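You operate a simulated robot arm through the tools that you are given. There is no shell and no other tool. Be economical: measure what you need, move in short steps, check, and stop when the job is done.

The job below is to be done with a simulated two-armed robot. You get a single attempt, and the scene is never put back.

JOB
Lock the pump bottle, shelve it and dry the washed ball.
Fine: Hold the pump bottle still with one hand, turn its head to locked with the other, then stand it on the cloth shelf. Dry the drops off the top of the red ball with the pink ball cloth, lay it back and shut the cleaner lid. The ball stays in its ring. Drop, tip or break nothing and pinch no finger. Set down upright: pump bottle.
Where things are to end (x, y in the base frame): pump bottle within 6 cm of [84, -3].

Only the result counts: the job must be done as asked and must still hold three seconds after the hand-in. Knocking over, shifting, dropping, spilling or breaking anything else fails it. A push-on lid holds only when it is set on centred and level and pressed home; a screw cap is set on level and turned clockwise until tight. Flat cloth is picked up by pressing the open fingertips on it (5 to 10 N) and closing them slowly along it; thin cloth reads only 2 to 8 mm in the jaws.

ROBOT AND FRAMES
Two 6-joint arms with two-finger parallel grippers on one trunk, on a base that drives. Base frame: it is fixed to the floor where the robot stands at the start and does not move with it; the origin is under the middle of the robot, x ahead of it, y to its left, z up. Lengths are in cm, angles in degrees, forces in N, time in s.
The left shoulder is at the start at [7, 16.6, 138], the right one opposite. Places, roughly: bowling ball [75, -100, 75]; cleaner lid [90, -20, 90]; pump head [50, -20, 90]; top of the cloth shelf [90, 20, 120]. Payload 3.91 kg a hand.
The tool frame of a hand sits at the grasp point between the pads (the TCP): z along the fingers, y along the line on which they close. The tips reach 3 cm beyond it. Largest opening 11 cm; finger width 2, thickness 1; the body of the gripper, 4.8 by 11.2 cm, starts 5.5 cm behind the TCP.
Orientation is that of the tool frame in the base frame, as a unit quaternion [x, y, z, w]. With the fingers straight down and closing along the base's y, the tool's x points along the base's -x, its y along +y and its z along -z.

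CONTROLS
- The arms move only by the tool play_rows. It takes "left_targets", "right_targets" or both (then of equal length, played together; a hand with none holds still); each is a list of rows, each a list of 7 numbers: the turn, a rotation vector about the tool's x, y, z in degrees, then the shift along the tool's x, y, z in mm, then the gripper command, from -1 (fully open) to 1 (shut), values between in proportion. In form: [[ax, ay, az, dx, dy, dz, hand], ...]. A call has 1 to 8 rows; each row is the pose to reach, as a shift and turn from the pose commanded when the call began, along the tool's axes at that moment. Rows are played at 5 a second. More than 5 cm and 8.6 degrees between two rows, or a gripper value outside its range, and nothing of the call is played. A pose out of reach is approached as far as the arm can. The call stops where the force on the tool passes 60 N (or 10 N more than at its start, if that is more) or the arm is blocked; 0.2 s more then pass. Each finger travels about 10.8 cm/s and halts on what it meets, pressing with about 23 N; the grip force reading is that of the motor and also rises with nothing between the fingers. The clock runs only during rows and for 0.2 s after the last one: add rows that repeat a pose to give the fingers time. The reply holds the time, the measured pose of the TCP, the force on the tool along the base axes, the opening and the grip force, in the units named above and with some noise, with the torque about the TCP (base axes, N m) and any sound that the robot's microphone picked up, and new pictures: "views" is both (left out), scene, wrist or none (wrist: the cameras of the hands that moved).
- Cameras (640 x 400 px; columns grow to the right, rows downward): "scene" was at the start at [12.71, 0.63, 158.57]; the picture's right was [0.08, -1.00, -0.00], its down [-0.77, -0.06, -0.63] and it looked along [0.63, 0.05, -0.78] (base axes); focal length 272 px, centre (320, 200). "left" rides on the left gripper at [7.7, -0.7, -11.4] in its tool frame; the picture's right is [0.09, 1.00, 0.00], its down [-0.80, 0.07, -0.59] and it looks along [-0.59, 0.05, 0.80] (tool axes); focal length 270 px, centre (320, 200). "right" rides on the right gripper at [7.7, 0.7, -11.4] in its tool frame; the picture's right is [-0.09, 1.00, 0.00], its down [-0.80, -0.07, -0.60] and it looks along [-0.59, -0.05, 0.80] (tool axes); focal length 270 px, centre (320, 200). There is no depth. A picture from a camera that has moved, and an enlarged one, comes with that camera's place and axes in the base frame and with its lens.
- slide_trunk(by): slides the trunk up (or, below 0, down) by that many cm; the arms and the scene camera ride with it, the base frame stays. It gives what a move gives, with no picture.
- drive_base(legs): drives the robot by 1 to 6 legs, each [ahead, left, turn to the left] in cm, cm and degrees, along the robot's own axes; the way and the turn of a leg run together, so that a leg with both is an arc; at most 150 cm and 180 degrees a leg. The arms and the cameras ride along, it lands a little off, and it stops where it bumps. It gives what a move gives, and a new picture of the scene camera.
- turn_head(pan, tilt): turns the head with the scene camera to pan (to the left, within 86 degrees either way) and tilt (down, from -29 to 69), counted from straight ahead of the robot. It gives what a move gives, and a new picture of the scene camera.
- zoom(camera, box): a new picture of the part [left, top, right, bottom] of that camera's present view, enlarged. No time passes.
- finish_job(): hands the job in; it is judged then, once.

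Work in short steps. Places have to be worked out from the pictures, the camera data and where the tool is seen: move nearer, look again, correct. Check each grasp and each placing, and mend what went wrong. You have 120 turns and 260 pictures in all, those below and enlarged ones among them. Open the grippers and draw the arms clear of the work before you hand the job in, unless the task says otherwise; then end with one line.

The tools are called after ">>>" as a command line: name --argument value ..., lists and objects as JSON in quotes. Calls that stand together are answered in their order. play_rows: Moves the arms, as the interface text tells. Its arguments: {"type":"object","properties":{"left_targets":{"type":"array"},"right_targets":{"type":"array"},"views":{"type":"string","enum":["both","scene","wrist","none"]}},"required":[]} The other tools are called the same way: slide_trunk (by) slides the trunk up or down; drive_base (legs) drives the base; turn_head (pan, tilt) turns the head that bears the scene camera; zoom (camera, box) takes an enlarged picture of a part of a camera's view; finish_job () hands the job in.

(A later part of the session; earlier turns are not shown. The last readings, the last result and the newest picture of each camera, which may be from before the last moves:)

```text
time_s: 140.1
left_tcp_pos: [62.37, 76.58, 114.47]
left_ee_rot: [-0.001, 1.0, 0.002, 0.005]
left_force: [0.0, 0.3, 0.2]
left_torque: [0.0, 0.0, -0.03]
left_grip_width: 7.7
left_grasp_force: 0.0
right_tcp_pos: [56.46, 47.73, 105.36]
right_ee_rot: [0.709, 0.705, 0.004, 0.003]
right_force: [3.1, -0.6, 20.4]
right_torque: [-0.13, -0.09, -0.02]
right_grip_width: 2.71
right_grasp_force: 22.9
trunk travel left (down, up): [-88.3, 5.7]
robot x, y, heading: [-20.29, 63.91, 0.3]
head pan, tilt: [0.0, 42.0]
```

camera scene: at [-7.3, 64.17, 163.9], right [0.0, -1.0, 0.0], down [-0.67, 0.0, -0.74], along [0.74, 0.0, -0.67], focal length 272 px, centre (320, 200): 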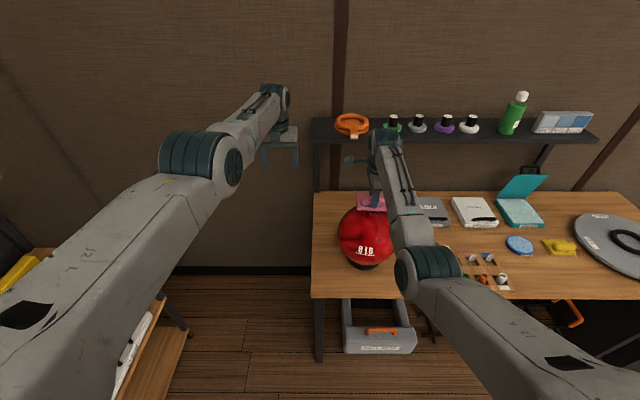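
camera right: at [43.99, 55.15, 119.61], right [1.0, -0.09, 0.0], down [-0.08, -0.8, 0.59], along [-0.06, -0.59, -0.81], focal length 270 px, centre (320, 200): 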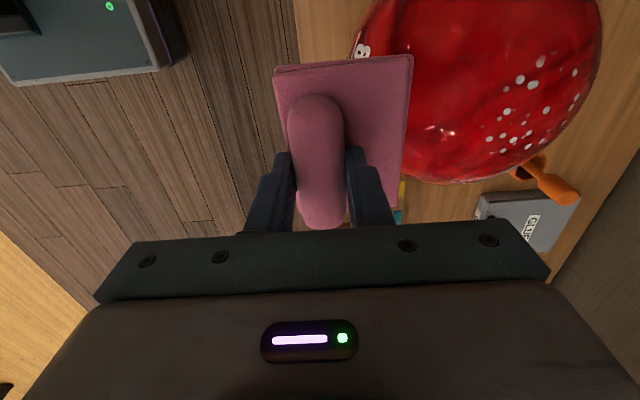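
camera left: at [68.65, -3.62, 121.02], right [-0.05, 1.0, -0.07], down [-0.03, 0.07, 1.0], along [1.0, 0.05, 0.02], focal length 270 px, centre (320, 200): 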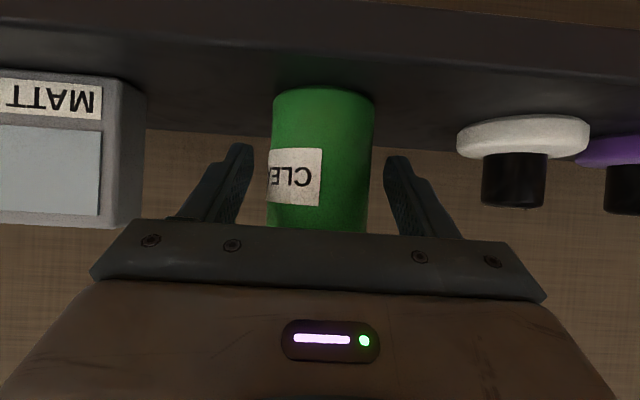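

>>> slide_trunk --by 0.15

>>> play_rows --right_targets '[[0, 7, 0, -20, 0, 1, 0.8], [0, 14, 0, -40, 0, 5, 0.8], [0, 21, 0, -59, 0, 11, 0.8], [0, 14, 0, -40, 0, 5, 0.8], [0, 7, 0, -20, 0, 1, 0.8], [0, 0, 0, 0, 0, 0, 0.8]]' --views "none"

>>> play_rows --right_targets '[[0, -7, 0, 20, 0, 1, 0.8], [0, -14, 0, 40, 0, 5, 0.8], [0, -21, 0, 59, 0, 11, 0.8], [0, -14, 0, 40, 0, 5, 0.8], [0, -7, 0, 20, 0, 1, 0.8], [0, 0, 0, 0, 0, 0, 0.8]]' --views "wrist"

```text
time_s: 140.6
left_tcp_pos: [62.47, 76.56, 114.48]
left_ee_rot: [-0.002, 1.0, 0.002, 0.004]
left_force: [0.0, -0.3, 0.7]
left_torque: [0.01, 0.01, 0.02]
left_grip_width: 7.71
left_grasp_force: 0.1
right_tcp_pos: [56.54, 47.76, 105.46]
right_ee_rot: [0.709, 0.705, 0.003, 0.002]
right_force: [5.6, -1.1, 22.1]
right_torque: [-0.13, -0.25, 0.02]
right_grip_width: 2.72
right_grasp_force: 22.9
trunk travel left (down, up): [-88.5, 5.5]
robot x, y, heading: [-20.38, 64.01, 0.3]
head pan, tilt: [0.0, 42.0]
```

```text
time_s: 142.0
left_tcp_pos: [62.03, 76.79, 114.92]
left_ee_rot: [-0.002, 1.0, 0.002, 0.007]
left_force: [-0.9, 0.1, -0.5]
left_torque: [0.03, 0.01, 0.0]
left_grip_width: 7.71
left_grasp_force: 0.1
right_tcp_pos: [56.28, 48.05, 105.95]
right_ee_rot: [0.709, 0.705, 0.006, 0.006]
right_force: [5.1, -7.4, 40.9]
right_torque: [0.64, -0.4, -0.12]
right_grip_width: 2.71
right_grasp_force: 23.4
trunk travel left (down, up): [-88.5, 5.5]
robot x, y, heading: [-20.33, 64.08, 0.4]
head pan, tilt: [0.0, 42.0]
```

```text
time_s: 142.6
left_tcp_pos: [62.43, 77.03, 114.44]
left_ee_rot: [-0.001, 1.0, 0.001, 0.004]
left_force: [0.1, 0.5, -0.3]
left_torque: [-0.03, 0.02, -0.01]
left_grip_width: 7.7
left_grasp_force: 0.1
right_tcp_pos: [57.25, 51.37, 106.51]
right_ee_rot: [0.708, 0.7, -0.059, 0.079]
right_force: [-4.4, 0.7, 33.1]
right_torque: [0.32, 0.33, 0.05]
right_grip_width: 2.72
right_grasp_force: 23.4
trunk travel left (down, up): [-88.5, 5.5]
robot x, y, heading: [-19.83, 63.98, 0.1]
head pan, tilt: [0.0, 42.0]
stopped in row 2 (right hand): the force on the tool passed its limit (the readings are from after the stop); the commanded pose is now the measured one
camera right: at [57.65, 61.1, 116.18], right [0.99, -0.09, 0.05], down [-0.1, -0.67, 0.74], along [-0.04, -0.74, -0.67], focal length 270 px, centre (320, 200)
```

right: 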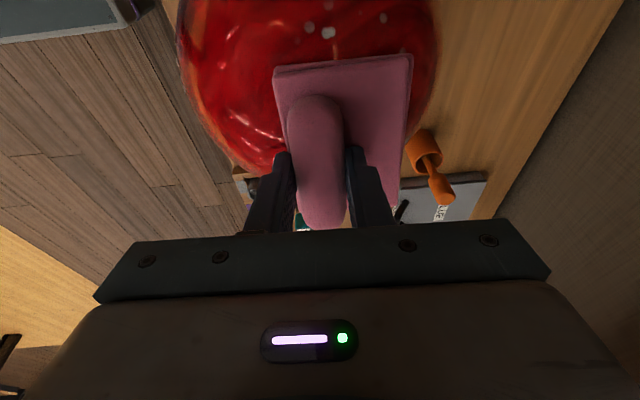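

Force passed the limit on the +y side (pressing too hard). Ease up 0.8 cm and continue gently from here.

>>> slide_trunk --by 0.8

>>> play_rows --right_targets '[[0, -5, 0, 14, 0, 1, 0.8], [0, -10, 0, 29, 0, 3, 0.8], [0, -5, 0, 14, 0, 1, 0.8], [0, 0, 0, 0, 0, 0, 0.8], [0, 6, 0, -17, 0, 1, 0.8], [0, 11, 0, -32, 0, 3, 0.8]]' --views "wrist"

```text
time_s: 143.2
left_tcp_pos: [62.94, 76.66, 114.83]
left_ee_rot: [-0.001, 1.0, 0.003, 0.002]
left_force: [0.2, 0.1, -0.3]
left_torque: [-0.01, 0.02, 0.01]
left_grip_width: 7.71
left_grasp_force: 0.1
right_tcp_pos: [57.31, 51.1, 106.05]
right_ee_rot: [0.706, 0.702, -0.064, 0.073]
right_force: [0.3, -0.3, 0.8]
right_torque: [-0.02, 0.01, -0.01]
right_grip_width: 2.69
right_grasp_force: 23.4
trunk travel left (down, up): [-89.3, 4.7]
robot x, y, heading: [-20.19, 63.92, 0.2]
head pan, tilt: [0.0, 42.0]
```

```text
time_s: 144.6
left_tcp_pos: [62.69, 76.33, 115.1]
left_ee_rot: [-0.002, 1.0, 0.003, 0.003]
left_force: [0.3, -0.3, 0.1]
left_torque: [0.03, 0.0, 0.01]
left_grip_width: 7.68
left_grasp_force: 0.2
right_tcp_pos: [57.08, 47.81, 106.72]
right_ee_rot: [0.708, 0.706, 0.007, 0.006]
right_force: [0.2, -0.5, -1.0]
right_torque: [0.01, 0.03, 0.0]
right_grip_width: 2.68
right_grasp_force: 23.0
trunk travel left (down, up): [-89.3, 4.7]
robot x, y, heading: [-20.06, 64.01, 0.3]
head pan, tilt: [0.0, 42.0]
camera right: at [57.66, 55.3, 118.27], right [1.0, -0.09, 0.02], down [-0.08, -0.8, 0.59], along [-0.04, -0.59, -0.81], focal length 270 px, centre (320, 200)
```

right: 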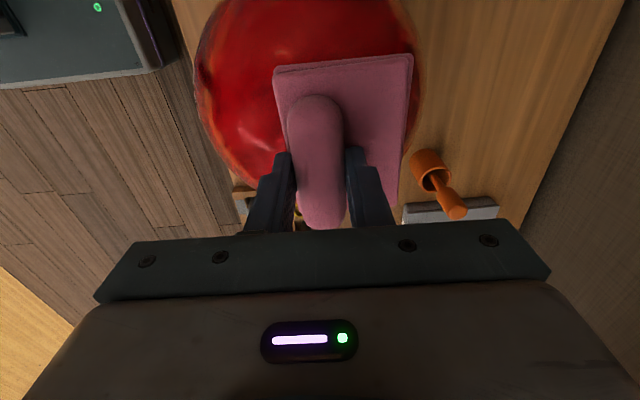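

Light pass done. Lift, retreat and inspect what is left on the ball.

>>> slide_trunk --by 4.5

>>> drive_base --legs '[[-16, 0, 0]]'

>>> zoom --camera "right" --box '[320, 0, 640, 200]'

>>> zoom --camera "scene" --box '[320, 140, 420, 250]'

```text
time_s: 145.4
left_tcp_pos: [62.65, 76.49, 119.61]
left_ee_rot: [-0.002, 1.0, 0.003, 0.002]
left_force: [0.0, -0.5, -0.6]
left_torque: [-0.03, 0.03, -0.04]
left_grip_width: 7.73
left_grasp_force: 0.1
right_tcp_pos: [57.04, 47.87, 111.27]
right_ee_rot: [0.709, 0.705, 0.005, 0.006]
right_force: [0.0, -0.2, 0.0]
right_torque: [0.02, -0.01, 0.0]
right_grip_width: 2.69
right_grasp_force: 23.0
trunk travel left (down, up): [-93.8, 0.2]
robot x, y, heading: [-19.77, 63.98, 0.3]
head pan, tilt: [0.0, 42.0]
```

```text
time_s: 146.8
left_tcp_pos: [47.04, 76.3, 119.5]
left_ee_rot: [-0.002, 1.0, 0.003, 0.001]
left_force: [-0.4, -0.5, -1.2]
left_torque: [-0.03, 0.01, 0.02]
left_grip_width: 7.66
left_grasp_force: 0.0
right_tcp_pos: [41.53, 47.63, 111.05]
right_ee_rot: [0.709, 0.705, 0.006, 0.006]
right_force: [0.0, 0.0, -0.3]
right_torque: [-0.01, 0.0, 0.03]
right_grip_width: 2.73
right_grasp_force: 22.5
trunk travel left (down, up): [-93.8, 0.2]
robot x, y, heading: [-36.18, 63.71, 0.3]
head pan, tilt: [0.0, 42.0]
camera scene: at [-22.39, 64.09, 166.05], right [0.0, -1.0, 0.0], down [-0.67, 0.0, -0.74], along [0.74, 0.0, -0.67], focal length 272 px, centre (320, 200)
```

scene: 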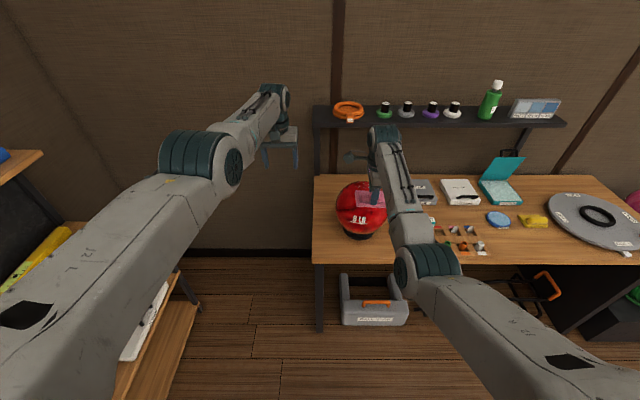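

```text
2.00 times, centred on (480, 100) of right
camera zoom: at [41.91, 55.33, 122.56], right [1.0, -0.09, 0.02], down [-0.08, -0.8, 0.59], along [-0.04, -0.59, -0.8], focal length 541 px, centre (0, 400)
```

zoom: 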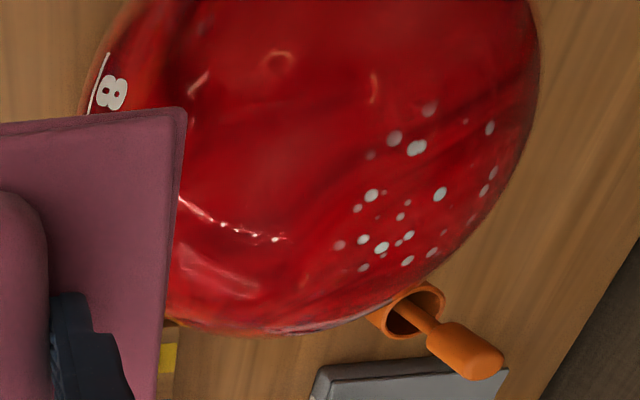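

```text
3.64 times, centred on (370, 195) of scene
camera zoom: at [-22.39, 64.09, 166.05], right [0.0, -1.0, 0.0], down [-0.67, 0.0, -0.74], along [0.74, 0.0, -0.67], focal length 990 px, centre (138, 218)
```

zoom: 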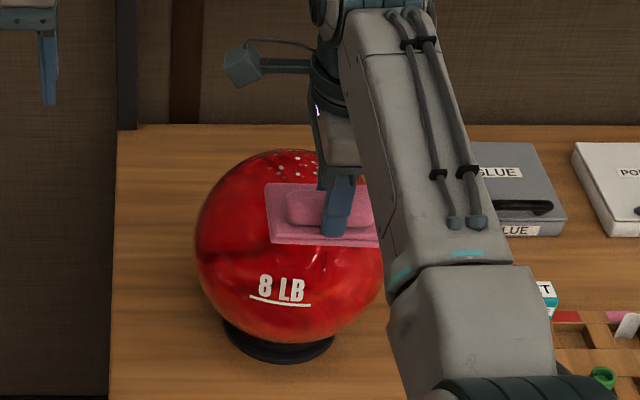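

Some far-top drops remain (x≈0…+6 cm beyond the top). Next station: tilt −12°, further forward.

>>> play_rows --right_targets '[[6, 0, 0, 0, -21, -1, 0.8], [12, 0, 0, 0, -42, -4, 0.8], [12, 0, 0, 0, -42, -4, 0.8]]' --views "none"

>>> drive_base --legs '[[21.3, 0.5, 0]]'

>>> slide_trunk --by -4.5

>>> slide_trunk --by -0.6

```text
time_s: 147.7
left_tcp_pos: [46.67, 76.38, 119.6]
left_ee_rot: [-0.002, 1.0, 0.003, 0.003]
left_force: [0.4, 0.5, -0.1]
left_torque: [0.04, -0.01, 0.01]
left_grip_width: 7.68
left_grasp_force: 0.0
right_tcp_pos: [37.23, 47.72, 111.49]
right_ee_rot: [0.706, 0.702, -0.067, -0.068]
right_force: [-0.6, -0.3, 0.0]
right_torque: [0.02, 0.01, 0.0]
right_grip_width: 2.73
right_grasp_force: 23.4
right hand out of reach, approached as far as the arm can: row 2, 3
trunk travel left (down, up): [-93.8, 0.2]
robot x, y, heading: [-36.21, 63.94, 0.1]
head pan, tilt: [0.0, 42.0]
```

```text
time_s: 149.3
left_tcp_pos: [67.19, 77.19, 120.04]
left_ee_rot: [-0.001, 1.0, 0.003, 0.005]
left_force: [0.1, 0.0, 0.4]
left_torque: [0.04, -0.03, 0.0]
left_grip_width: 7.71
left_grasp_force: 0.0
right_tcp_pos: [58.04, 48.49, 111.58]
right_ee_rot: [0.705, 0.703, -0.065, -0.066]
right_force: [0.2, -0.3, 0.5]
right_torque: [0.05, -0.01, 0.03]
right_grip_width: 2.73
right_grasp_force: 22.8
trunk travel left (down, up): [-93.8, 0.2]
robot x, y, heading: [-15.48, 64.5, 0.4]
head pan, tilt: [0.0, 42.0]
camera scene: at [-2.34, 64.7, 166.17], right [0.01, -1.0, 0.0], down [-0.67, 0.0, -0.75], along [0.75, 0.0, -0.67], focal length 272 px, centre (320, 200)
```

scene: 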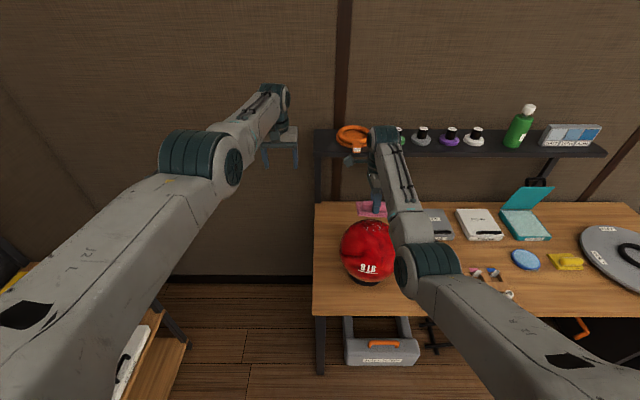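

```text
time_s: 150.2
left_tcp_pos: [68.04, 77.13, 115.07]
left_ee_rot: [-0.003, 1.0, 0.002, 0.002]
left_force: [0.1, 1.8, -0.3]
left_torque: [0.01, 0.01, 0.0]
left_grip_width: 7.69
left_grasp_force: 0.2
right_tcp_pos: [58.52, 48.56, 106.8]
right_ee_rot: [0.705, 0.702, -0.067, -0.068]
right_force: [-0.6, 0.9, -0.9]
right_torque: [0.01, -0.01, -0.02]
right_grip_width: 2.71
right_grasp_force: 23.0
trunk travel left (down, up): [-89.3, 4.7]
robot x, y, heading: [-15.04, 64.36, 0.3]
head pan, tilt: [0.0, 42.0]
```

```text
time_s: 150.7
left_tcp_pos: [67.81, 77.12, 114.54]
left_ee_rot: [-0.002, 1.0, 0.002, 0.003]
left_force: [0.2, 0.2, 0.2]
left_torque: [0.02, -0.01, 0.0]
left_grip_width: 7.71
left_grasp_force: 0.0
right_tcp_pos: [58.68, 48.54, 106.25]
right_ee_rot: [0.705, 0.703, -0.068, -0.067]
right_force: [-0.6, 0.1, -0.2]
right_torque: [0.01, 0.0, 0.0]
right_grip_width: 2.73
right_grasp_force: 23.0
trunk travel left (down, up): [-88.7, 5.3]
robot x, y, heading: [-15.24, 64.63, 0.5]
head pan, tilt: [0.0, 42.0]
```

>>> slide_trunk --by -0.5

>>> slide_trunk --by -0.4

```text
time_s: 151.3
left_tcp_pos: [67.81, 77.07, 114.09]
left_ee_rot: [-0.002, 1.0, 0.002, 0.003]
left_force: [0.0, 0.4, -0.2]
left_torque: [-0.02, 0.01, 0.0]
left_grip_width: 7.68
left_grasp_force: 0.0
right_tcp_pos: [58.5, 48.54, 105.73]
right_ee_rot: [0.705, 0.703, -0.067, -0.068]
right_force: [-0.8, 0.6, -0.2]
right_torque: [0.02, 0.04, 0.01]
right_grip_width: 2.76
right_grasp_force: 23.0
trunk travel left (down, up): [-88.2, 5.8]
robot x, y, heading: [-15.22, 64.73, 0.0]
head pan, tilt: [0.0, 42.0]
```

```text
time_s: 151.8
left_tcp_pos: [67.84, 77.09, 113.75]
left_ee_rot: [-0.002, 1.0, 0.003, 0.003]
left_force: [0.8, -0.1, -0.7]
left_torque: [0.0, 0.02, 0.01]
left_grip_width: 7.67
left_grasp_force: 0.1
right_tcp_pos: [58.48, 48.46, 105.45]
right_ee_rot: [0.705, 0.702, -0.068, -0.068]
right_force: [-0.9, -0.1, 0.6]
right_torque: [-0.01, 0.0, -0.02]
right_grip_width: 2.72
right_grasp_force: 23.0
trunk travel left (down, up): [-87.8, 6.2]
robot x, y, heading: [-15.27, 64.19, 0.2]
head pan, tilt: [0.0, 42.0]
```

>>> slide_trunk --by -0.5

>>> play_rows --right_targets '[[0, 7, 0, -20, 0, 1, 0.8], [0, 14, 0, -40, 0, 5, 0.8], [0, 21, 0, -59, 0, 11, 0.8], [0, 24, 0, -67, 0, 14, 0.8], [0, 17, 0, -49, 0, 7, 0.8], [0, 10, 0, -29, 0, 2, 0.8], [0, 3, 0, -9, 0, 0, 0.8], [0, 0, 0, 0, 0, 0, 0.8]]' --views "none"

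```text
time_s: 152.3
left_tcp_pos: [67.61, 77.29, 113.51]
left_ee_rot: [-0.003, 1.0, 0.003, 0.004]
left_force: [-0.1, -0.4, -0.2]
left_torque: [-0.02, 0.03, 0.0]
left_grip_width: 7.7
left_grasp_force: 0.1
right_tcp_pos: [58.22, 48.57, 105.43]
right_ee_rot: [0.706, 0.702, -0.066, -0.065]
right_force: [3.7, -1.0, 22.7]
right_torque: [-0.27, -0.33, 0.03]
right_grip_width: 2.74
right_grasp_force: 22.8
trunk travel left (down, up): [-87.3, 6.7]
robot x, y, heading: [-15.09, 64.5, 0.2]
head pan, tilt: [0.0, 42.0]
```

```text
time_s: 154.1
left_tcp_pos: [67.29, 77.23, 113.67]
left_ee_rot: [-0.003, 1.0, 0.002, 0.006]
left_force: [-0.2, -0.7, 0.9]
left_torque: [0.01, -0.01, -0.01]
left_grip_width: 7.69
left_grasp_force: 0.1
right_tcp_pos: [58.23, 48.66, 105.99]
right_ee_rot: [0.706, 0.703, -0.061, -0.061]
right_force: [9.3, -7.2, 50.6]
right_torque: [0.64, -0.54, -0.15]
right_grip_width: 2.73
right_grasp_force: 23.0
trunk travel left (down, up): [-87.3, 6.7]
robot x, y, heading: [-15.09, 64.53, 0.4]
head pan, tilt: [0.0, 42.0]
```

>>> slide_trunk --by 0.8

>>> play_rows --right_targets '[[0, -6, 0, 17, 0, 1, 0.8], [0, -12, 0, 34, 0, 4, 0.8], [0, -6, 0, 17, 0, 1, 0.8], [0, 1, 0, -3, 0, 0, 0.8], [0, 8, 0, -23, 0, 2, 0.8], [0, 15, 0, -43, 0, 6, 0.8], [0, 22, 0, -62, 0, 12, 0.8], [0, 15, 0, -43, 0, 6, 0.8]]' --views "none"

>>> slide_trunk --by 5.5

>>> play_rows --right_targets '[[0, -7.5, 0, 22, 0, 0, 0.8], [0, -15, 0, 43, 0, 0, 0.8], [0, -15, 0, 43, 0, 0, 0.8]]' --views "none"

>>> drive_base --legs '[[-14, 0, 0]]'

>>> zoom --camera "right" --box '[320, 0, 640, 200]'

```text
time_s: 154.7
left_tcp_pos: [67.5, 77.08, 114.06]
left_ee_rot: [-0.001, 1.0, 0.002, 0.005]
left_force: [-0.7, 0.3, 0.9]
left_torque: [-0.04, 0.02, -0.01]
left_grip_width: 7.72
left_grasp_force: 0.0
right_tcp_pos: [58.31, 48.5, 105.95]
right_ee_rot: [0.705, 0.702, -0.067, -0.066]
right_force: [6.8, -7.4, 25.0]
right_torque: [0.02, -0.49, -0.12]
right_grip_width: 2.71
right_grasp_force: 23.2
trunk travel left (down, up): [-88.1, 5.9]
robot x, y, heading: [-15.57, 64.78, 0.3]
head pan, tilt: [0.0, 42.0]
```

```text
time_s: 156.5
left_tcp_pos: [67.83, 77.4, 113.92]
left_ee_rot: [-0.003, 1.0, 0.002, 0.003]
left_force: [-0.3, 0.8, -0.2]
left_torque: [-0.02, -0.03, -0.02]
left_grip_width: 7.71
left_grasp_force: 0.1
right_tcp_pos: [58.16, 44.33, 105.02]
right_ee_rot: [0.709, 0.687, 0.024, -0.158]
right_force: [-0.1, -2.8, 3.5]
right_torque: [-0.2, -0.05, -0.02]
right_grip_width: 2.72
right_grasp_force: 22.6
trunk travel left (down, up): [-88.1, 5.9]
robot x, y, heading: [-15.04, 64.82, 0.1]
head pan, tilt: [0.0, 42.0]
```

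```text
time_s: 157.5
left_tcp_pos: [67.95, 76.99, 119.46]
left_ee_rot: [-0.002, 1.0, 0.003, 0.003]
left_force: [-0.1, 0.6, 0.2]
left_torque: [0.01, -0.02, 0.01]
left_grip_width: 7.69
left_grasp_force: 0.1
right_tcp_pos: [58.31, 44.04, 110.56]
right_ee_rot: [0.708, 0.687, 0.025, -0.159]
right_force: [0.5, -0.6, -0.9]
right_torque: [-0.03, 0.0, 0.0]
right_grip_width: 2.72
right_grasp_force: 23.0
trunk travel left (down, up): [-93.6, 0.4]
robot x, y, heading: [-14.86, 64.54, 0.3]
head pan, tilt: [0.0, 42.0]
```

```text
time_s: 158.3
left_tcp_pos: [67.89, 76.97, 119.53]
left_ee_rot: [-0.002, 1.0, 0.003, 0.002]
left_force: [-0.4, -0.2, -0.3]
left_torque: [0.02, 0.01, -0.02]
left_grip_width: 7.71
left_grasp_force: 0.0
right_tcp_pos: [58.72, 48.18, 111.51]
right_ee_rot: [0.705, 0.703, -0.067, -0.068]
right_force: [-0.1, -0.2, -0.6]
right_torque: [0.03, -0.02, 0.0]
right_grip_width: 2.73
right_grasp_force: 23.3
trunk travel left (down, up): [-93.6, 0.4]
robot x, y, heading: [-15.25, 64.42, 0.4]
head pan, tilt: [0.0, 42.0]
```

```text
time_s: 159.6
left_tcp_pos: [54.18, 77.09, 119.17]
left_ee_rot: [-0.002, 1.0, 0.003, 0.001]
left_force: [0.5, -0.6, 0.2]
left_torque: [0.0, 0.03, 0.0]
left_grip_width: 7.7
left_grasp_force: 0.0
right_tcp_pos: [45.11, 48.44, 111.4]
right_ee_rot: [0.705, 0.703, -0.068, -0.068]
right_force: [-0.7, -0.6, 0.0]
right_torque: [0.01, 0.02, 0.0]
right_grip_width: 2.72
right_grasp_force: 22.6
trunk travel left (down, up): [-93.6, 0.4]
robot x, y, heading: [-28.96, 64.5, 0.5]
head pan, tilt: [0.0, 42.0]
camera scene: at [-15.18, 64.61, 165.85], right [0.01, -1.0, 0.0], down [-0.67, 0.0, -0.74], along [0.74, 0.01, -0.67], focal length 272 px, centre (320, 200)
```

scene: 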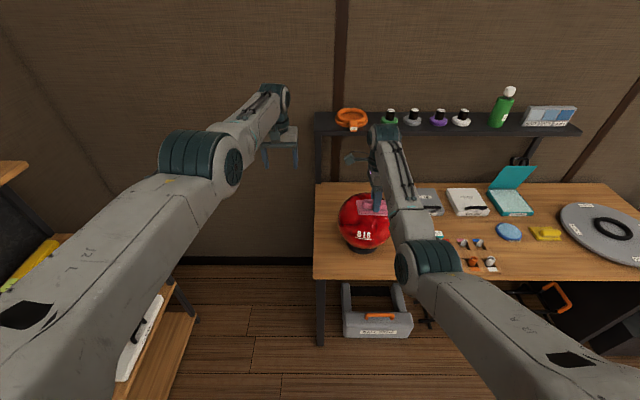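

```text
2.00 times, centred on (480, 100) of right
camera zoom: at [48.01, 55.93, 122.48], right [0.98, -0.09, -0.19], down [0.04, -0.8, 0.6], along [-0.21, -0.59, -0.78], focal length 541 px, centre (0, 400)
```

zoom: 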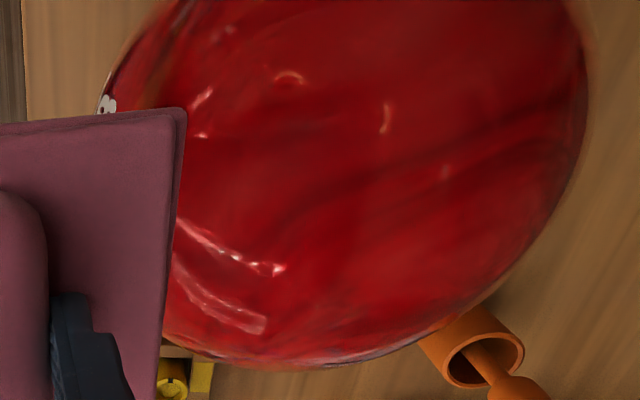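

Nearly all dry; one faint drop remains at ≈(59.2,49.6). One more pass there.

>>> drive_base --legs '[[13.6, 0.8, 0]]'

>>> slide_trunk --by -6

>>> slide_trunk --by -0.5

```text
time_s: 160.9
left_tcp_pos: [66.9, 77.82, 119.69]
left_ee_rot: [-0.001, 1.0, 0.002, 0.005]
left_force: [-0.4, -0.3, -0.3]
left_torque: [-0.03, -0.02, -0.02]
left_grip_width: 7.69
left_grasp_force: 0.1
right_tcp_pos: [57.82, 49.15, 111.82]
right_ee_rot: [0.706, 0.702, -0.066, -0.067]
right_force: [-0.5, -0.2, 0.2]
right_torque: [0.0, -0.01, -0.01]
right_grip_width: 2.71
right_grasp_force: 23.1
trunk travel left (down, up): [-93.6, 0.4]
robot x, y, heading: [-15.74, 65.12, 0.4]
head pan, tilt: [0.0, 42.0]
camera scene: at [-2.63, 65.48, 165.94], right [0.01, -1.0, 0.0], down [-0.67, 0.0, -0.74], along [0.74, 0.0, -0.67], focal length 272 px, centre (320, 200)
```

scene: 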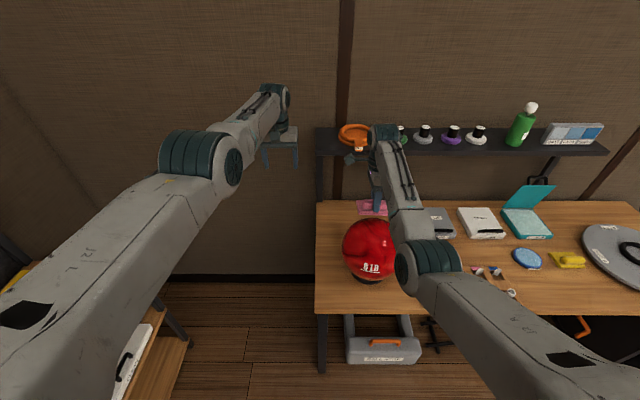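

```text
time_s: 161.9
left_tcp_pos: [67.26, 77.86, 113.4]
left_ee_rot: [-0.002, 1.0, 0.002, 0.003]
left_force: [0.5, 0.4, -0.3]
left_torque: [-0.01, -0.03, 0.03]
left_grip_width: 7.71
left_grasp_force: 0.0
right_tcp_pos: [58.15, 49.18, 105.58]
right_ee_rot: [0.706, 0.702, -0.067, -0.068]
right_force: [0.1, -0.4, 0.1]
right_torque: [0.0, 0.06, 0.0]
right_grip_width: 2.73
right_grasp_force: 23.0
trunk travel left (down, up): [-87.6, 6.4]
robot x, y, heading: [-15.59, 65.61, 0.1]
head pan, tilt: [0.0, 42.0]
```

```text
time_s: 162.4
left_tcp_pos: [67.04, 77.9, 113.11]
left_ee_rot: [-0.001, 1.0, 0.002, 0.004]
left_force: [0.4, -1.1, -0.3]
left_torque: [0.0, 0.0, 0.01]
left_grip_width: 7.7
left_grasp_force: 0.0
right_tcp_pos: [58.04, 49.2, 105.47]
right_ee_rot: [0.706, 0.702, -0.066, -0.066]
right_force: [0.8, -2.0, 14.5]
right_torque: [-0.34, -0.3, 0.02]
right_grip_width: 2.74
right_grasp_force: 23.5
trunk travel left (down, up): [-87.1, 6.9]
robot x, y, heading: [-15.83, 65.25, 0.4]
head pan, tilt: [0.0, 42.0]
```

Rub on the +y side, then lift and inspect again.

>>> play_rows --right_targets '[[0, -6, 0, 15, 0, 0, 0.8], [0, -12, 0, 30, 0, 2, 0.8], [0, -16, 0, 40, 0, 4, 0.8], [0, -10, 0, 25, 0, 0, 0.8], [0, -4, 0, 10, 0, -1, 0.8], [0, 4, 0, -12, 0, -1, 0.8], [0, 10, 0, -29, 0, 1, 0.8], [0, 10, 0, -29, 0, -30, 0.8]]' --views "none"

>>> slide_trunk --by 6

>>> drive_base --legs '[[-14, 0, 0]]'

>>> zoom --camera "right" --box '[280, 0, 640, 220]'

>>> zoom --camera "scene" --box '[310, 150, 410, 270]'

```text
time_s: 164.2
left_tcp_pos: [67.37, 77.81, 112.7]
left_ee_rot: [-0.001, 1.0, 0.002, 0.002]
left_force: [0.3, 1.0, -0.5]
left_torque: [0.01, 0.03, 0.02]
left_grip_width: 7.71
left_grasp_force: 0.1
right_tcp_pos: [59.77, 46.22, 107.25]
right_ee_rot: [0.709, 0.693, -0.007, -0.13]
right_force: [-0.3, -0.9, -0.7]
right_torque: [0.02, 0.01, 0.01]
right_grip_width: 2.74
right_grasp_force: 22.9
right hand out of reach, approached as far as the arm can: row 8
trunk travel left (down, up): [-87.1, 6.9]
robot x, y, heading: [-15.52, 65.35, 0.3]
head pan, tilt: [0.0, 42.0]
```

```text
time_s: 165.2
left_tcp_pos: [67.29, 77.87, 119.05]
left_ee_rot: [-0.002, 1.0, 0.003, 0.003]
left_force: [0.2, 0.1, -0.7]
left_torque: [0.0, -0.02, 0.0]
left_grip_width: 7.7
left_grasp_force: 0.0
right_tcp_pos: [59.68, 46.28, 113.44]
right_ee_rot: [0.709, 0.694, -0.006, -0.128]
right_force: [-0.4, 0.8, 0.3]
right_torque: [0.02, -0.03, -0.01]
right_grip_width: 2.71
right_grasp_force: 22.9
trunk travel left (down, up): [-93.1, 0.9]
robot x, y, heading: [-15.76, 65.23, 0.3]
head pan, tilt: [0.0, 42.0]
```

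```text
time_s: 166.6
left_tcp_pos: [53.71, 77.83, 118.66]
left_ee_rot: [-0.002, 1.0, 0.002, 0.002]
left_force: [-0.5, 0.6, -0.2]
left_torque: [0.0, 0.0, -0.03]
left_grip_width: 7.69
left_grasp_force: 0.0
right_tcp_pos: [45.86, 46.28, 113.36]
right_ee_rot: [0.709, 0.693, -0.007, -0.13]
right_force: [0.1, 0.1, -0.4]
right_torque: [-0.01, 0.0, 0.01]
right_grip_width: 2.74
right_grasp_force: 23.1
trunk travel left (down, up): [-93.1, 0.9]
robot x, y, heading: [-29.77, 65.31, 0.2]
head pan, tilt: [0.0, 42.0]
camera scene: at [-15.76, 65.42, 165.35], right [0.0, -1.0, 0.0], down [-0.67, 0.0, -0.74], along [0.74, 0.0, -0.67], focal length 272 px, centre (320, 200)
```

scene: 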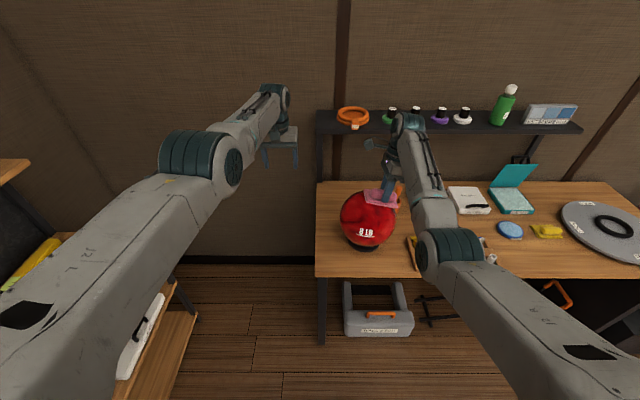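

```text
1.78 times, centred on (460, 110) of right
camera zoom: at [49.06, 51.69, 125.62], right [0.97, -0.09, -0.21], down [0.01, -0.89, 0.45], along [-0.23, -0.44, -0.87], focal length 480 px, centre (71, 360)
```

zoom: 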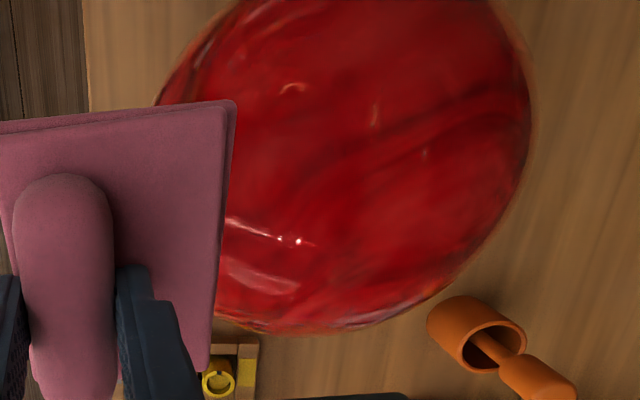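

```text
3.33 times, centred on (360, 210) of scene
camera zoom: at [-15.76, 65.42, 165.35], right [0.0, -1.0, 0.0], down [-0.67, 0.0, -0.74], along [0.74, 0.0, -0.67], focal length 907 px, centre (187, 167)
```

zoom: 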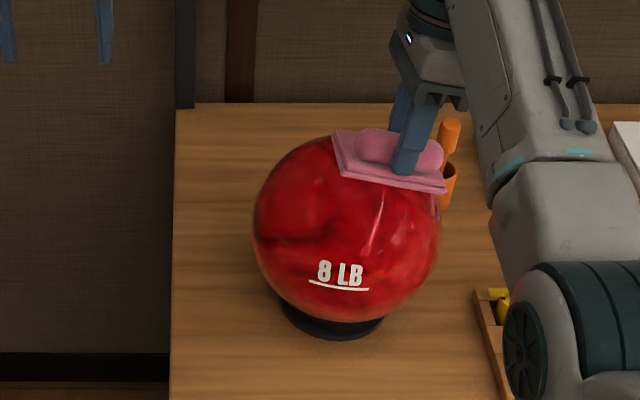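

>>> zoom --camera "right" --box '[440, 40, 580, 140]'

```text
4.00 times, centred on (510, 90) of right
camera zoom: at [49.06, 51.69, 125.62], right [0.97, -0.09, -0.21], down [0.01, -0.89, 0.45], along [-0.23, -0.44, -0.87], focal length 1081 px, centre (-440, 640)
```

zoom: 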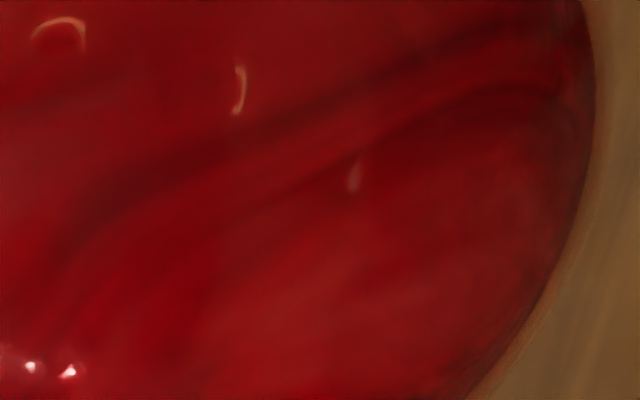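

It's only a static highlight – the ball is dry and still in its ring. Now restore the cloth's orientation, back off and drive to its place.

>>> play_rows --right_targets '[[-5.8, -5, -0.5, -17, 20, -3, 0.8], [-11.6, -10.1, -1.1, -34, 39, -7, 0.8], [-11.6, -10.1, -1.1, -34, 39, -7, 0.8]]' --views "none"

>>> drive_base --legs '[[-16, 0, 0], [0, -80.5, 0]]'

>>> play_rows --right_targets '[[0, 0, 0, 12, -12, 29, 0.8], [0, 0, 0, 25, -24, 58, 0.8], [0, 0, 0, 38, -36, 88, 0.8], [0, 0, 0, 50, -48, 118, 0.8], [0, 0, 0, 63, -61, 147, 0.8], [0, 0, 0, 63, -61, 147, 0.8]]' --views "none"

```text
time_s: 167.4
left_tcp_pos: [53.2, 77.74, 118.97]
left_ee_rot: [-0.002, 1.0, 0.003, 0.002]
left_force: [0.0, -0.2, 0.1]
left_torque: [0.0, -0.05, 0.0]
left_grip_width: 7.69
left_grasp_force: 0.1
right_tcp_pos: [49.53, 42.62, 112.91]
right_ee_rot: [0.708, 0.706, 0.003, 0.006]
right_force: [-0.5, -0.2, -0.7]
right_torque: [0.05, 0.02, 0.0]
right_grip_width: 2.72
right_grasp_force: 23.7
trunk travel left (down, up): [-93.1, 0.9]
robot x, y, heading: [-29.51, 65.07, 0.3]
head pan, tilt: [0.0, 42.0]
```

```text
time_s: 172.7
left_tcp_pos: [37.37, -1.5, 118.96]
left_ee_rot: [-0.002, 1.0, 0.003, 0.003]
left_force: [-0.3, -0.4, 0.5]
left_torque: [-0.01, -0.03, 0.01]
left_grip_width: 7.68
left_grasp_force: 0.2
right_tcp_pos: [33.74, -36.44, 112.96]
right_ee_rot: [0.708, 0.706, 0.003, 0.006]
right_force: [1.2, 0.3, 0.0]
right_torque: [-0.01, 0.01, 0.0]
right_grip_width: 2.73
right_grasp_force: 23.7
trunk travel left (down, up): [-93.1, 0.9]
robot x, y, heading: [-45.45, -14.08, 0.3]
head pan, tilt: [0.0, 42.0]
camera scene: at [-32.02, -13.9, 165.4], right [0.01, -1.0, 0.0], down [-0.67, -0.01, -0.74], along [0.74, 0.0, -0.67], focal length 272 px, centre (320, 200)
```

scene: 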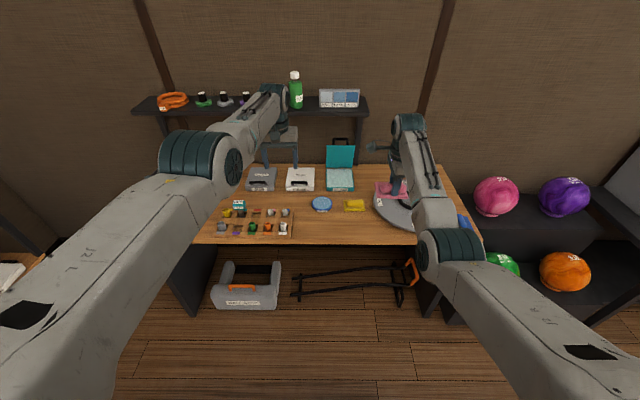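

```text
time_s: 174.1
left_tcp_pos: [37.43, -1.57, 119.0]
left_ee_rot: [-0.003, 1.0, 0.003, 0.003]
left_force: [0.2, -0.5, 0.5]
left_torque: [-0.03, 0.02, -0.01]
left_grip_width: 7.69
left_grasp_force: 0.1
right_tcp_pos: [27.86, -30.12, 97.99]
right_ee_rot: [0.708, 0.706, 0.004, 0.005]
right_force: [0.2, 0.7, -0.1]
right_torque: [0.03, -0.01, -0.01]
right_grip_width: 2.69
right_grasp_force: 22.9
trunk travel left (down, up): [-93.1, 0.9]
robot x, y, heading: [-45.77, -14.1, 0.5]
head pan, tilt: [0.0, 42.0]
```

>>> drive_base --legs '[[17.7, -1.4, 0]]'

>>> slide_trunk --by -13.5

>>> zoom --camera "right" --box '[0, 0, 640, 400]'

```text
time_s: 175.6
left_tcp_pos: [54.45, -2.82, 119.28]
left_ee_rot: [-0.002, 1.0, 0.003, 0.004]
left_force: [-0.3, 0.3, 0.1]
left_torque: [0.02, -0.02, 0.01]
left_grip_width: 7.73
left_grasp_force: 0.0
right_tcp_pos: [45.08, -31.51, 98.35]
right_ee_rot: [0.708, 0.707, 0.005, 0.005]
right_force: [-0.7, -0.2, -0.5]
right_torque: [-0.03, -0.02, 0.03]
right_grip_width: 2.72
right_grasp_force: 22.9
trunk travel left (down, up): [-93.1, 0.9]
robot x, y, heading: [-27.96, -15.72, 0.5]
head pan, tilt: [0.0, 42.0]
camera scene: at [-15.03, -15.31, 165.46], right [0.01, -1.0, 0.0], down [-0.67, 0.0, -0.75], along [0.75, 0.01, -0.67], focal length 272 px, centre (320, 200)
```

scene: 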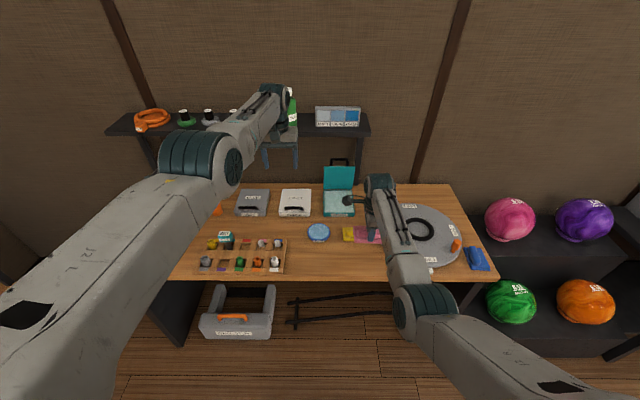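

```text
time_s: 177.2
left_tcp_pos: [54.95, -2.76, 105.47]
left_ee_rot: [-0.002, 1.0, 0.002, 0.002]
left_force: [0.6, 0.5, 0.9]
left_torque: [0.03, 0.0, 0.02]
left_grip_width: 7.72
left_grasp_force: 0.1
right_tcp_pos: [45.33, -31.47, 84.49]
right_ee_rot: [0.707, 0.707, 0.004, 0.005]
right_force: [0.0, -0.5, -0.2]
right_torque: [0.0, 0.0, 0.01]
right_grip_width: 2.73
right_grasp_force: 22.9
trunk travel left (down, up): [-79.6, 14.4]
robot x, y, heading: [-27.93, -15.76, 0.2]
head pan, tilt: [0.0, 42.0]
```

```text
1.00 times, centred on (320, 200) of right
camera zoom: at [45.93, -23.94, 96.04], right [1.0, -0.09, 0.01], down [-0.08, -0.8, 0.6], along [-0.04, -0.59, -0.8], focal length 270 px, centre (320, 200)
```

zoom: 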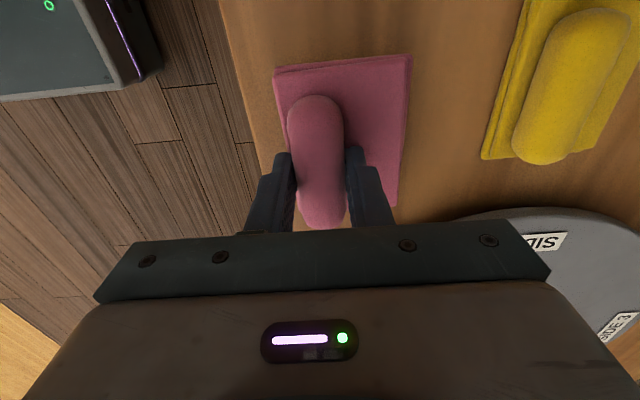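

Same place as before. Lower to contact and release.

>>> slide_trunk --by -1.8

>>> slide_trunk --by -0.5

>>> play_rows --right_targets '[[0, 0, 0, 0, 0, 0, 0.4], [0, 0, 0, 0, 0, 0, 0.1], [0, 0, 0, 0, 0, 0, -0.2], [0, 0, 0, 0, 0, -5, -0.2], [0, 0, 0, 0, 0, -40, -0.2], [0, 0, 0, 0, 0, -80, -0.2]]' --views "wrist"

```text
time_s: 177.8
left_tcp_pos: [54.92, -2.86, 103.72]
left_ee_rot: [-0.003, 1.0, 0.003, 0.002]
left_force: [-0.5, -0.3, -0.1]
left_torque: [0.0, 0.03, -0.02]
left_grip_width: 7.69
left_grasp_force: 0.1
right_tcp_pos: [45.26, -31.48, 82.73]
right_ee_rot: [0.708, 0.706, 0.003, 0.005]
right_force: [-0.4, 0.3, -0.3]
right_torque: [-0.01, -0.01, 0.04]
right_grip_width: 2.71
right_grasp_force: 22.9
trunk travel left (down, up): [-77.8, 16.2]
robot x, y, heading: [-27.95, -15.74, 0.3]
head pan, tilt: [0.0, 42.0]
```

```text
time_s: 178.4
left_tcp_pos: [54.85, -2.87, 103.43]
left_ee_rot: [-0.002, 1.0, 0.003, 0.003]
left_force: [-0.8, 0.3, -0.5]
left_torque: [-0.01, 0.0, -0.01]
left_grip_width: 7.71
left_grasp_force: 0.1
right_tcp_pos: [45.44, -31.47, 82.72]
right_ee_rot: [0.708, 0.707, 0.005, 0.007]
right_force: [0.0, 0.8, 14.6]
right_torque: [-0.73, 0.33, 0.0]
right_grip_width: 2.75
right_grasp_force: 22.8
trunk travel left (down, up): [-77.3, 16.7]
robot x, y, heading: [-27.72, -15.24, 0.1]
head pan, tilt: [0.0, 42.0]
```

```text
time_s: 179.8
left_tcp_pos: [54.99, -2.84, 103.17]
left_ee_rot: [-0.003, 1.0, 0.003, 0.003]
left_force: [-0.5, 0.1, -0.1]
left_torque: [0.0, 0.0, 0.02]
left_grip_width: 7.68
left_grasp_force: 0.1
right_tcp_pos: [45.1, -31.59, 90.31]
right_ee_rot: [0.708, 0.706, 0.002, 0.006]
right_force: [-0.7, -0.1, 0.9]
right_torque: [0.01, 0.0, 0.04]
right_grip_width: 6.61
right_grasp_force: 0.1
trunk travel left (down, up): [-77.3, 16.7]
robot x, y, heading: [-27.77, -15.76, 0.4]
head pan, tilt: [0.0, 42.0]
camera right: at [45.72, -23.91, 101.69], right [1.0, -0.09, 0.01], down [-0.08, -0.8, 0.6], along [-0.04, -0.59, -0.8], focal length 270 px, centre (320, 200)
```

right: 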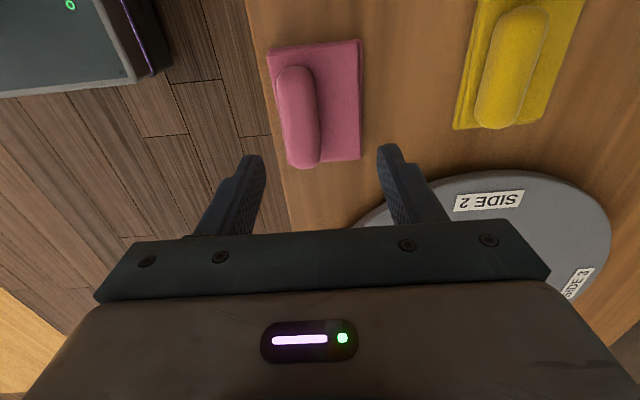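

Cloth is back in place. Now inspect the cleaner box and its lid.

>>> slide_trunk --by 12

>>> turn_head --pan 0 --tilt 38

>>> zoom --camera "scene" --box '[290, 130, 410, 230]'

```text
time_s: 181.3
left_tcp_pos: [54.94, -2.9, 115.11]
left_ee_rot: [-0.003, 1.0, 0.003, 0.003]
left_force: [1.0, 0.0, 0.6]
left_torque: [0.01, -0.01, -0.01]
left_grip_width: 7.7
left_grasp_force: 0.0
right_tcp_pos: [45.31, -31.51, 102.26]
right_ee_rot: [0.707, 0.707, 0.003, 0.005]
right_force: [0.2, 0.3, -0.1]
right_torque: [-0.01, 0.0, -0.03]
right_grip_width: 6.63
right_grasp_force: 0.0
trunk travel left (down, up): [-89.3, 4.7]
robot x, y, heading: [-27.79, -15.31, 0.3]
head pan, tilt: [0.0, 42.0]
```

```text
time_s: 181.9
left_tcp_pos: [54.97, -3.01, 115.05]
left_ee_rot: [-0.002, 1.0, 0.002, 0.003]
left_force: [0.7, -1.3, 0.0]
left_torque: [-0.01, 0.0, -0.03]
left_grip_width: 7.7
left_grasp_force: 0.1
right_tcp_pos: [45.27, -31.56, 102.3]
right_ee_rot: [0.708, 0.706, 0.003, 0.005]
right_force: [-0.9, 1.3, -0.5]
right_torque: [0.02, 0.0, -0.04]
right_grip_width: 6.62
right_grasp_force: 0.1
trunk travel left (down, up): [-89.3, 4.7]
robot x, y, heading: [-27.93, -15.43, 0.5]
head pan, tilt: [0.0, 38.0]
camera scene: at [-14.23, -15.34, 162.19], right [0.01, -1.0, 0.0], down [-0.62, 0.0, -0.79], along [0.79, 0.01, -0.62], focal length 272 px, centre (320, 200)
```

scene: 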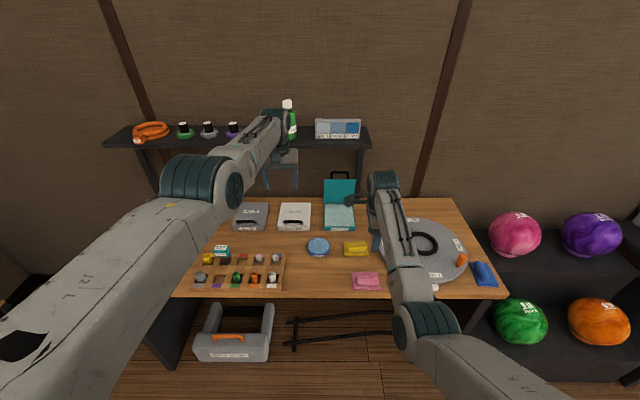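

```text
4.00 times, centred on (350, 180) of scene
camera zoom: at [-14.23, -15.34, 162.19], right [0.01, -1.0, 0.0], down [-0.62, 0.0, -0.79], along [0.79, 0.01, -0.62], focal length 1089 px, centre (200, 280)
```

zoom: 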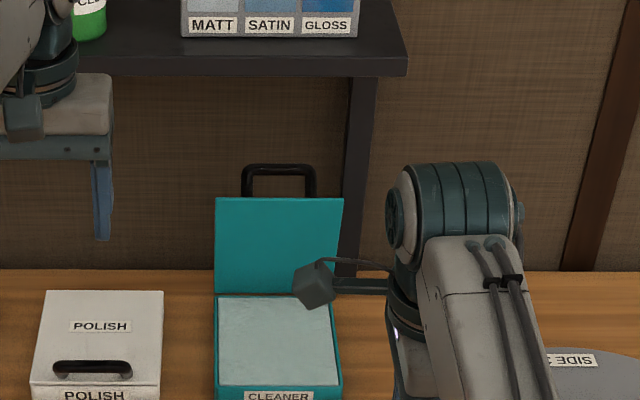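

>>> zoom --camera "left" --box '[0, 0, 640, 400]'

>>> zoom --camera "right" --box '[0, 0, 640, 400]'

```text
1.00 times, centred on (320, 200) of left
camera zoom: at [47.11, -3.68, 126.56], right [-0.09, 1.0, 0.01], down [0.8, 0.07, 0.6], along [0.6, 0.06, -0.8], focal length 270 px, centre (320, 200)
```

zoom: 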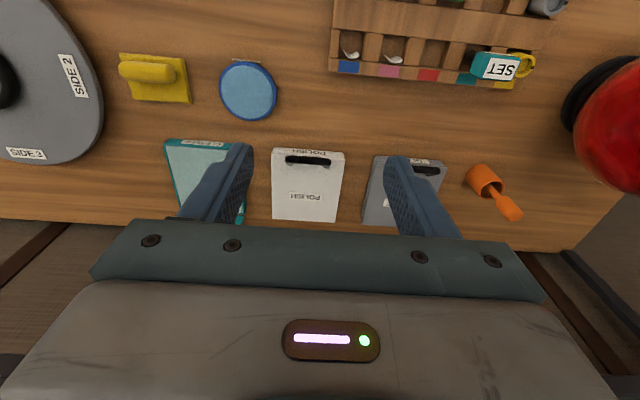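

```text
1.00 times, centred on (320, 200) of right
camera zoom: at [45.83, -23.92, 113.67], right [1.0, -0.09, 0.01], down [-0.08, -0.8, 0.6], along [-0.04, -0.59, -0.8], focal length 270 px, centre (320, 200)
```

zoom: 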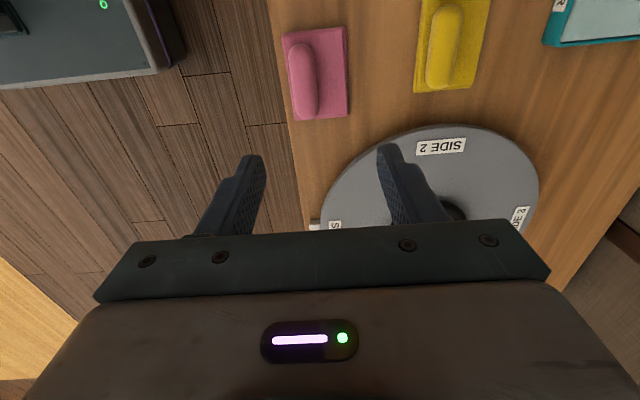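

Plan: hook the lid from behind with the closed left fingers (pitched) at its left part, pull forward, then press shut. First park the right arm outward and pitch/close the left.

>>> play_rows --left_targets '[[0, -7.5, 0, -26, 0, -2, 0], [0, -15, 0, -52, 0, -7, 0.4], [0, -22.5, 0, -77, 0, -15, 0.8], [0, -30, 0, -100, 0, -27, 1], [0, -37.5, 0, -122, 0, -41, 1], [0, -45, 0, -141, 0, -59, 1], [0, -45, 0, -141, 0, -59, 1], [0, -45, 0, -141, 0, -59, 1]]' --right_targets '[[0, 0, 0, -45, -5, -10, 0.5], [0, 0, 0, -90, -12, -20, 0.5], [0, 0, 0, -135, -20, -30, 0.5], [0, 0, 0, -180, -30, -40, 0.5], [0, 0, 0, -225, -42, -50, 0.5], [0, 0, 0, -270, -56, -50, 0.5], [0, 0, 0, -312, -72, -50, 0.5], [0, 0, 0, -350, -90, -50, 0.5]]' --views "none"

>>> slide_trunk --by -7

>>> drive_base --legs '[[0, -28.5, 0]]'

>>> zoom --camera "left" --box '[0, 0, 640, 400]'

```text
time_s: 183.7
left_tcp_pos: [68.29, -3.03, 121.32]
left_ee_rot: [-0.001, 0.923, 0.005, 0.386]
left_force: [-0.2, -0.3, -0.2]
left_torque: [0.01, 0.0, 0.02]
left_grip_width: 0.03
left_grasp_force: 22.5
left hand out of reach, approached as far as the arm can: row 3, 4, 5, 6, 7, 8
right_tcp_pos: [36.15, -66.76, 107.23]
right_ee_rot: [0.707, 0.707, 0.005, 0.005]
right_force: [-0.2, -0.5, 0.9]
right_torque: [0.04, -0.01, 0.02]
right_grip_width: 2.75
right_grasp_force: 0.0
trunk travel left (down, up): [-89.3, 4.7]
robot x, y, heading: [-28.14, -15.53, 0.7]
head pan, tilt: [0.0, 38.0]
```

```text
time_s: 184.8
left_tcp_pos: [68.41, -2.74, 114.21]
left_ee_rot: [-0.002, 0.923, 0.004, 0.385]
left_force: [0.3, 0.4, 0.0]
left_torque: [-0.01, -0.01, 0.0]
left_grip_width: 0.0
left_grasp_force: 23.3
right_tcp_pos: [36.07, -66.58, 100.26]
right_ee_rot: [0.708, 0.706, 0.004, 0.004]
right_force: [0.5, 0.2, -0.3]
right_torque: [0.0, -0.01, 0.03]
right_grip_width: 2.76
right_grasp_force: 0.1
trunk travel left (down, up): [-82.3, 11.7]
robot x, y, heading: [-28.21, -15.25, 0.3]
head pan, tilt: [0.0, 38.0]
```

```text
time_s: 186.8
left_tcp_pos: [68.68, -31.5, 114.09]
left_ee_rot: [0.0, 0.923, 0.002, 0.385]
left_force: [0.8, 0.0, 0.3]
left_torque: [0.01, 0.01, 0.02]
left_grip_width: 0.0
left_grasp_force: 22.5
right_tcp_pos: [36.1, -95.26, 100.29]
right_ee_rot: [0.71, 0.704, 0.002, 0.005]
right_force: [-0.2, 0.1, -0.3]
right_torque: [0.0, 0.0, -0.02]
right_grip_width: 2.76
right_grasp_force: 0.1
trunk travel left (down, up): [-82.3, 11.7]
robot x, y, heading: [-28.05, -43.75, 0.3]
head pan, tilt: [0.0, 38.0]
camera scene: at [-14.14, -43.74, 155.2], right [0.0, -1.0, 0.0], down [-0.62, 0.0, -0.79], along [0.79, 0.0, -0.62], focal length 272 px, centre (320, 200)
```

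scene: 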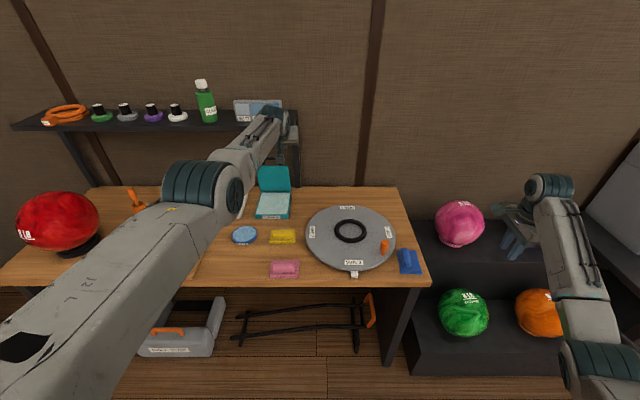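

```text
1.00 times, centred on (320, 200) of left
camera zoom: at [54.97, -32.21, 116.7], right [-0.06, 1.0, -0.06], down [0.14, 0.07, 0.99], along [0.99, 0.05, -0.14], focal length 270 px, centre (320, 200)
```

zoom: 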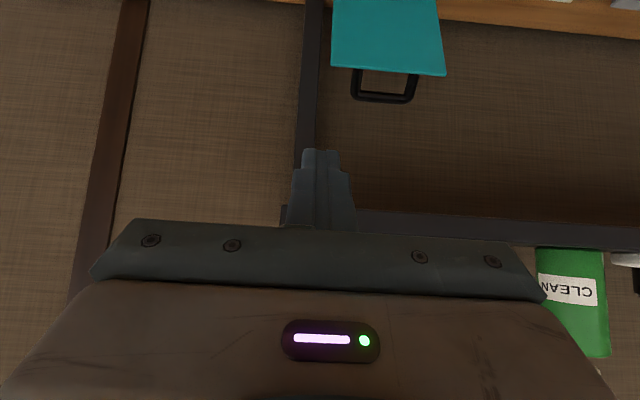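

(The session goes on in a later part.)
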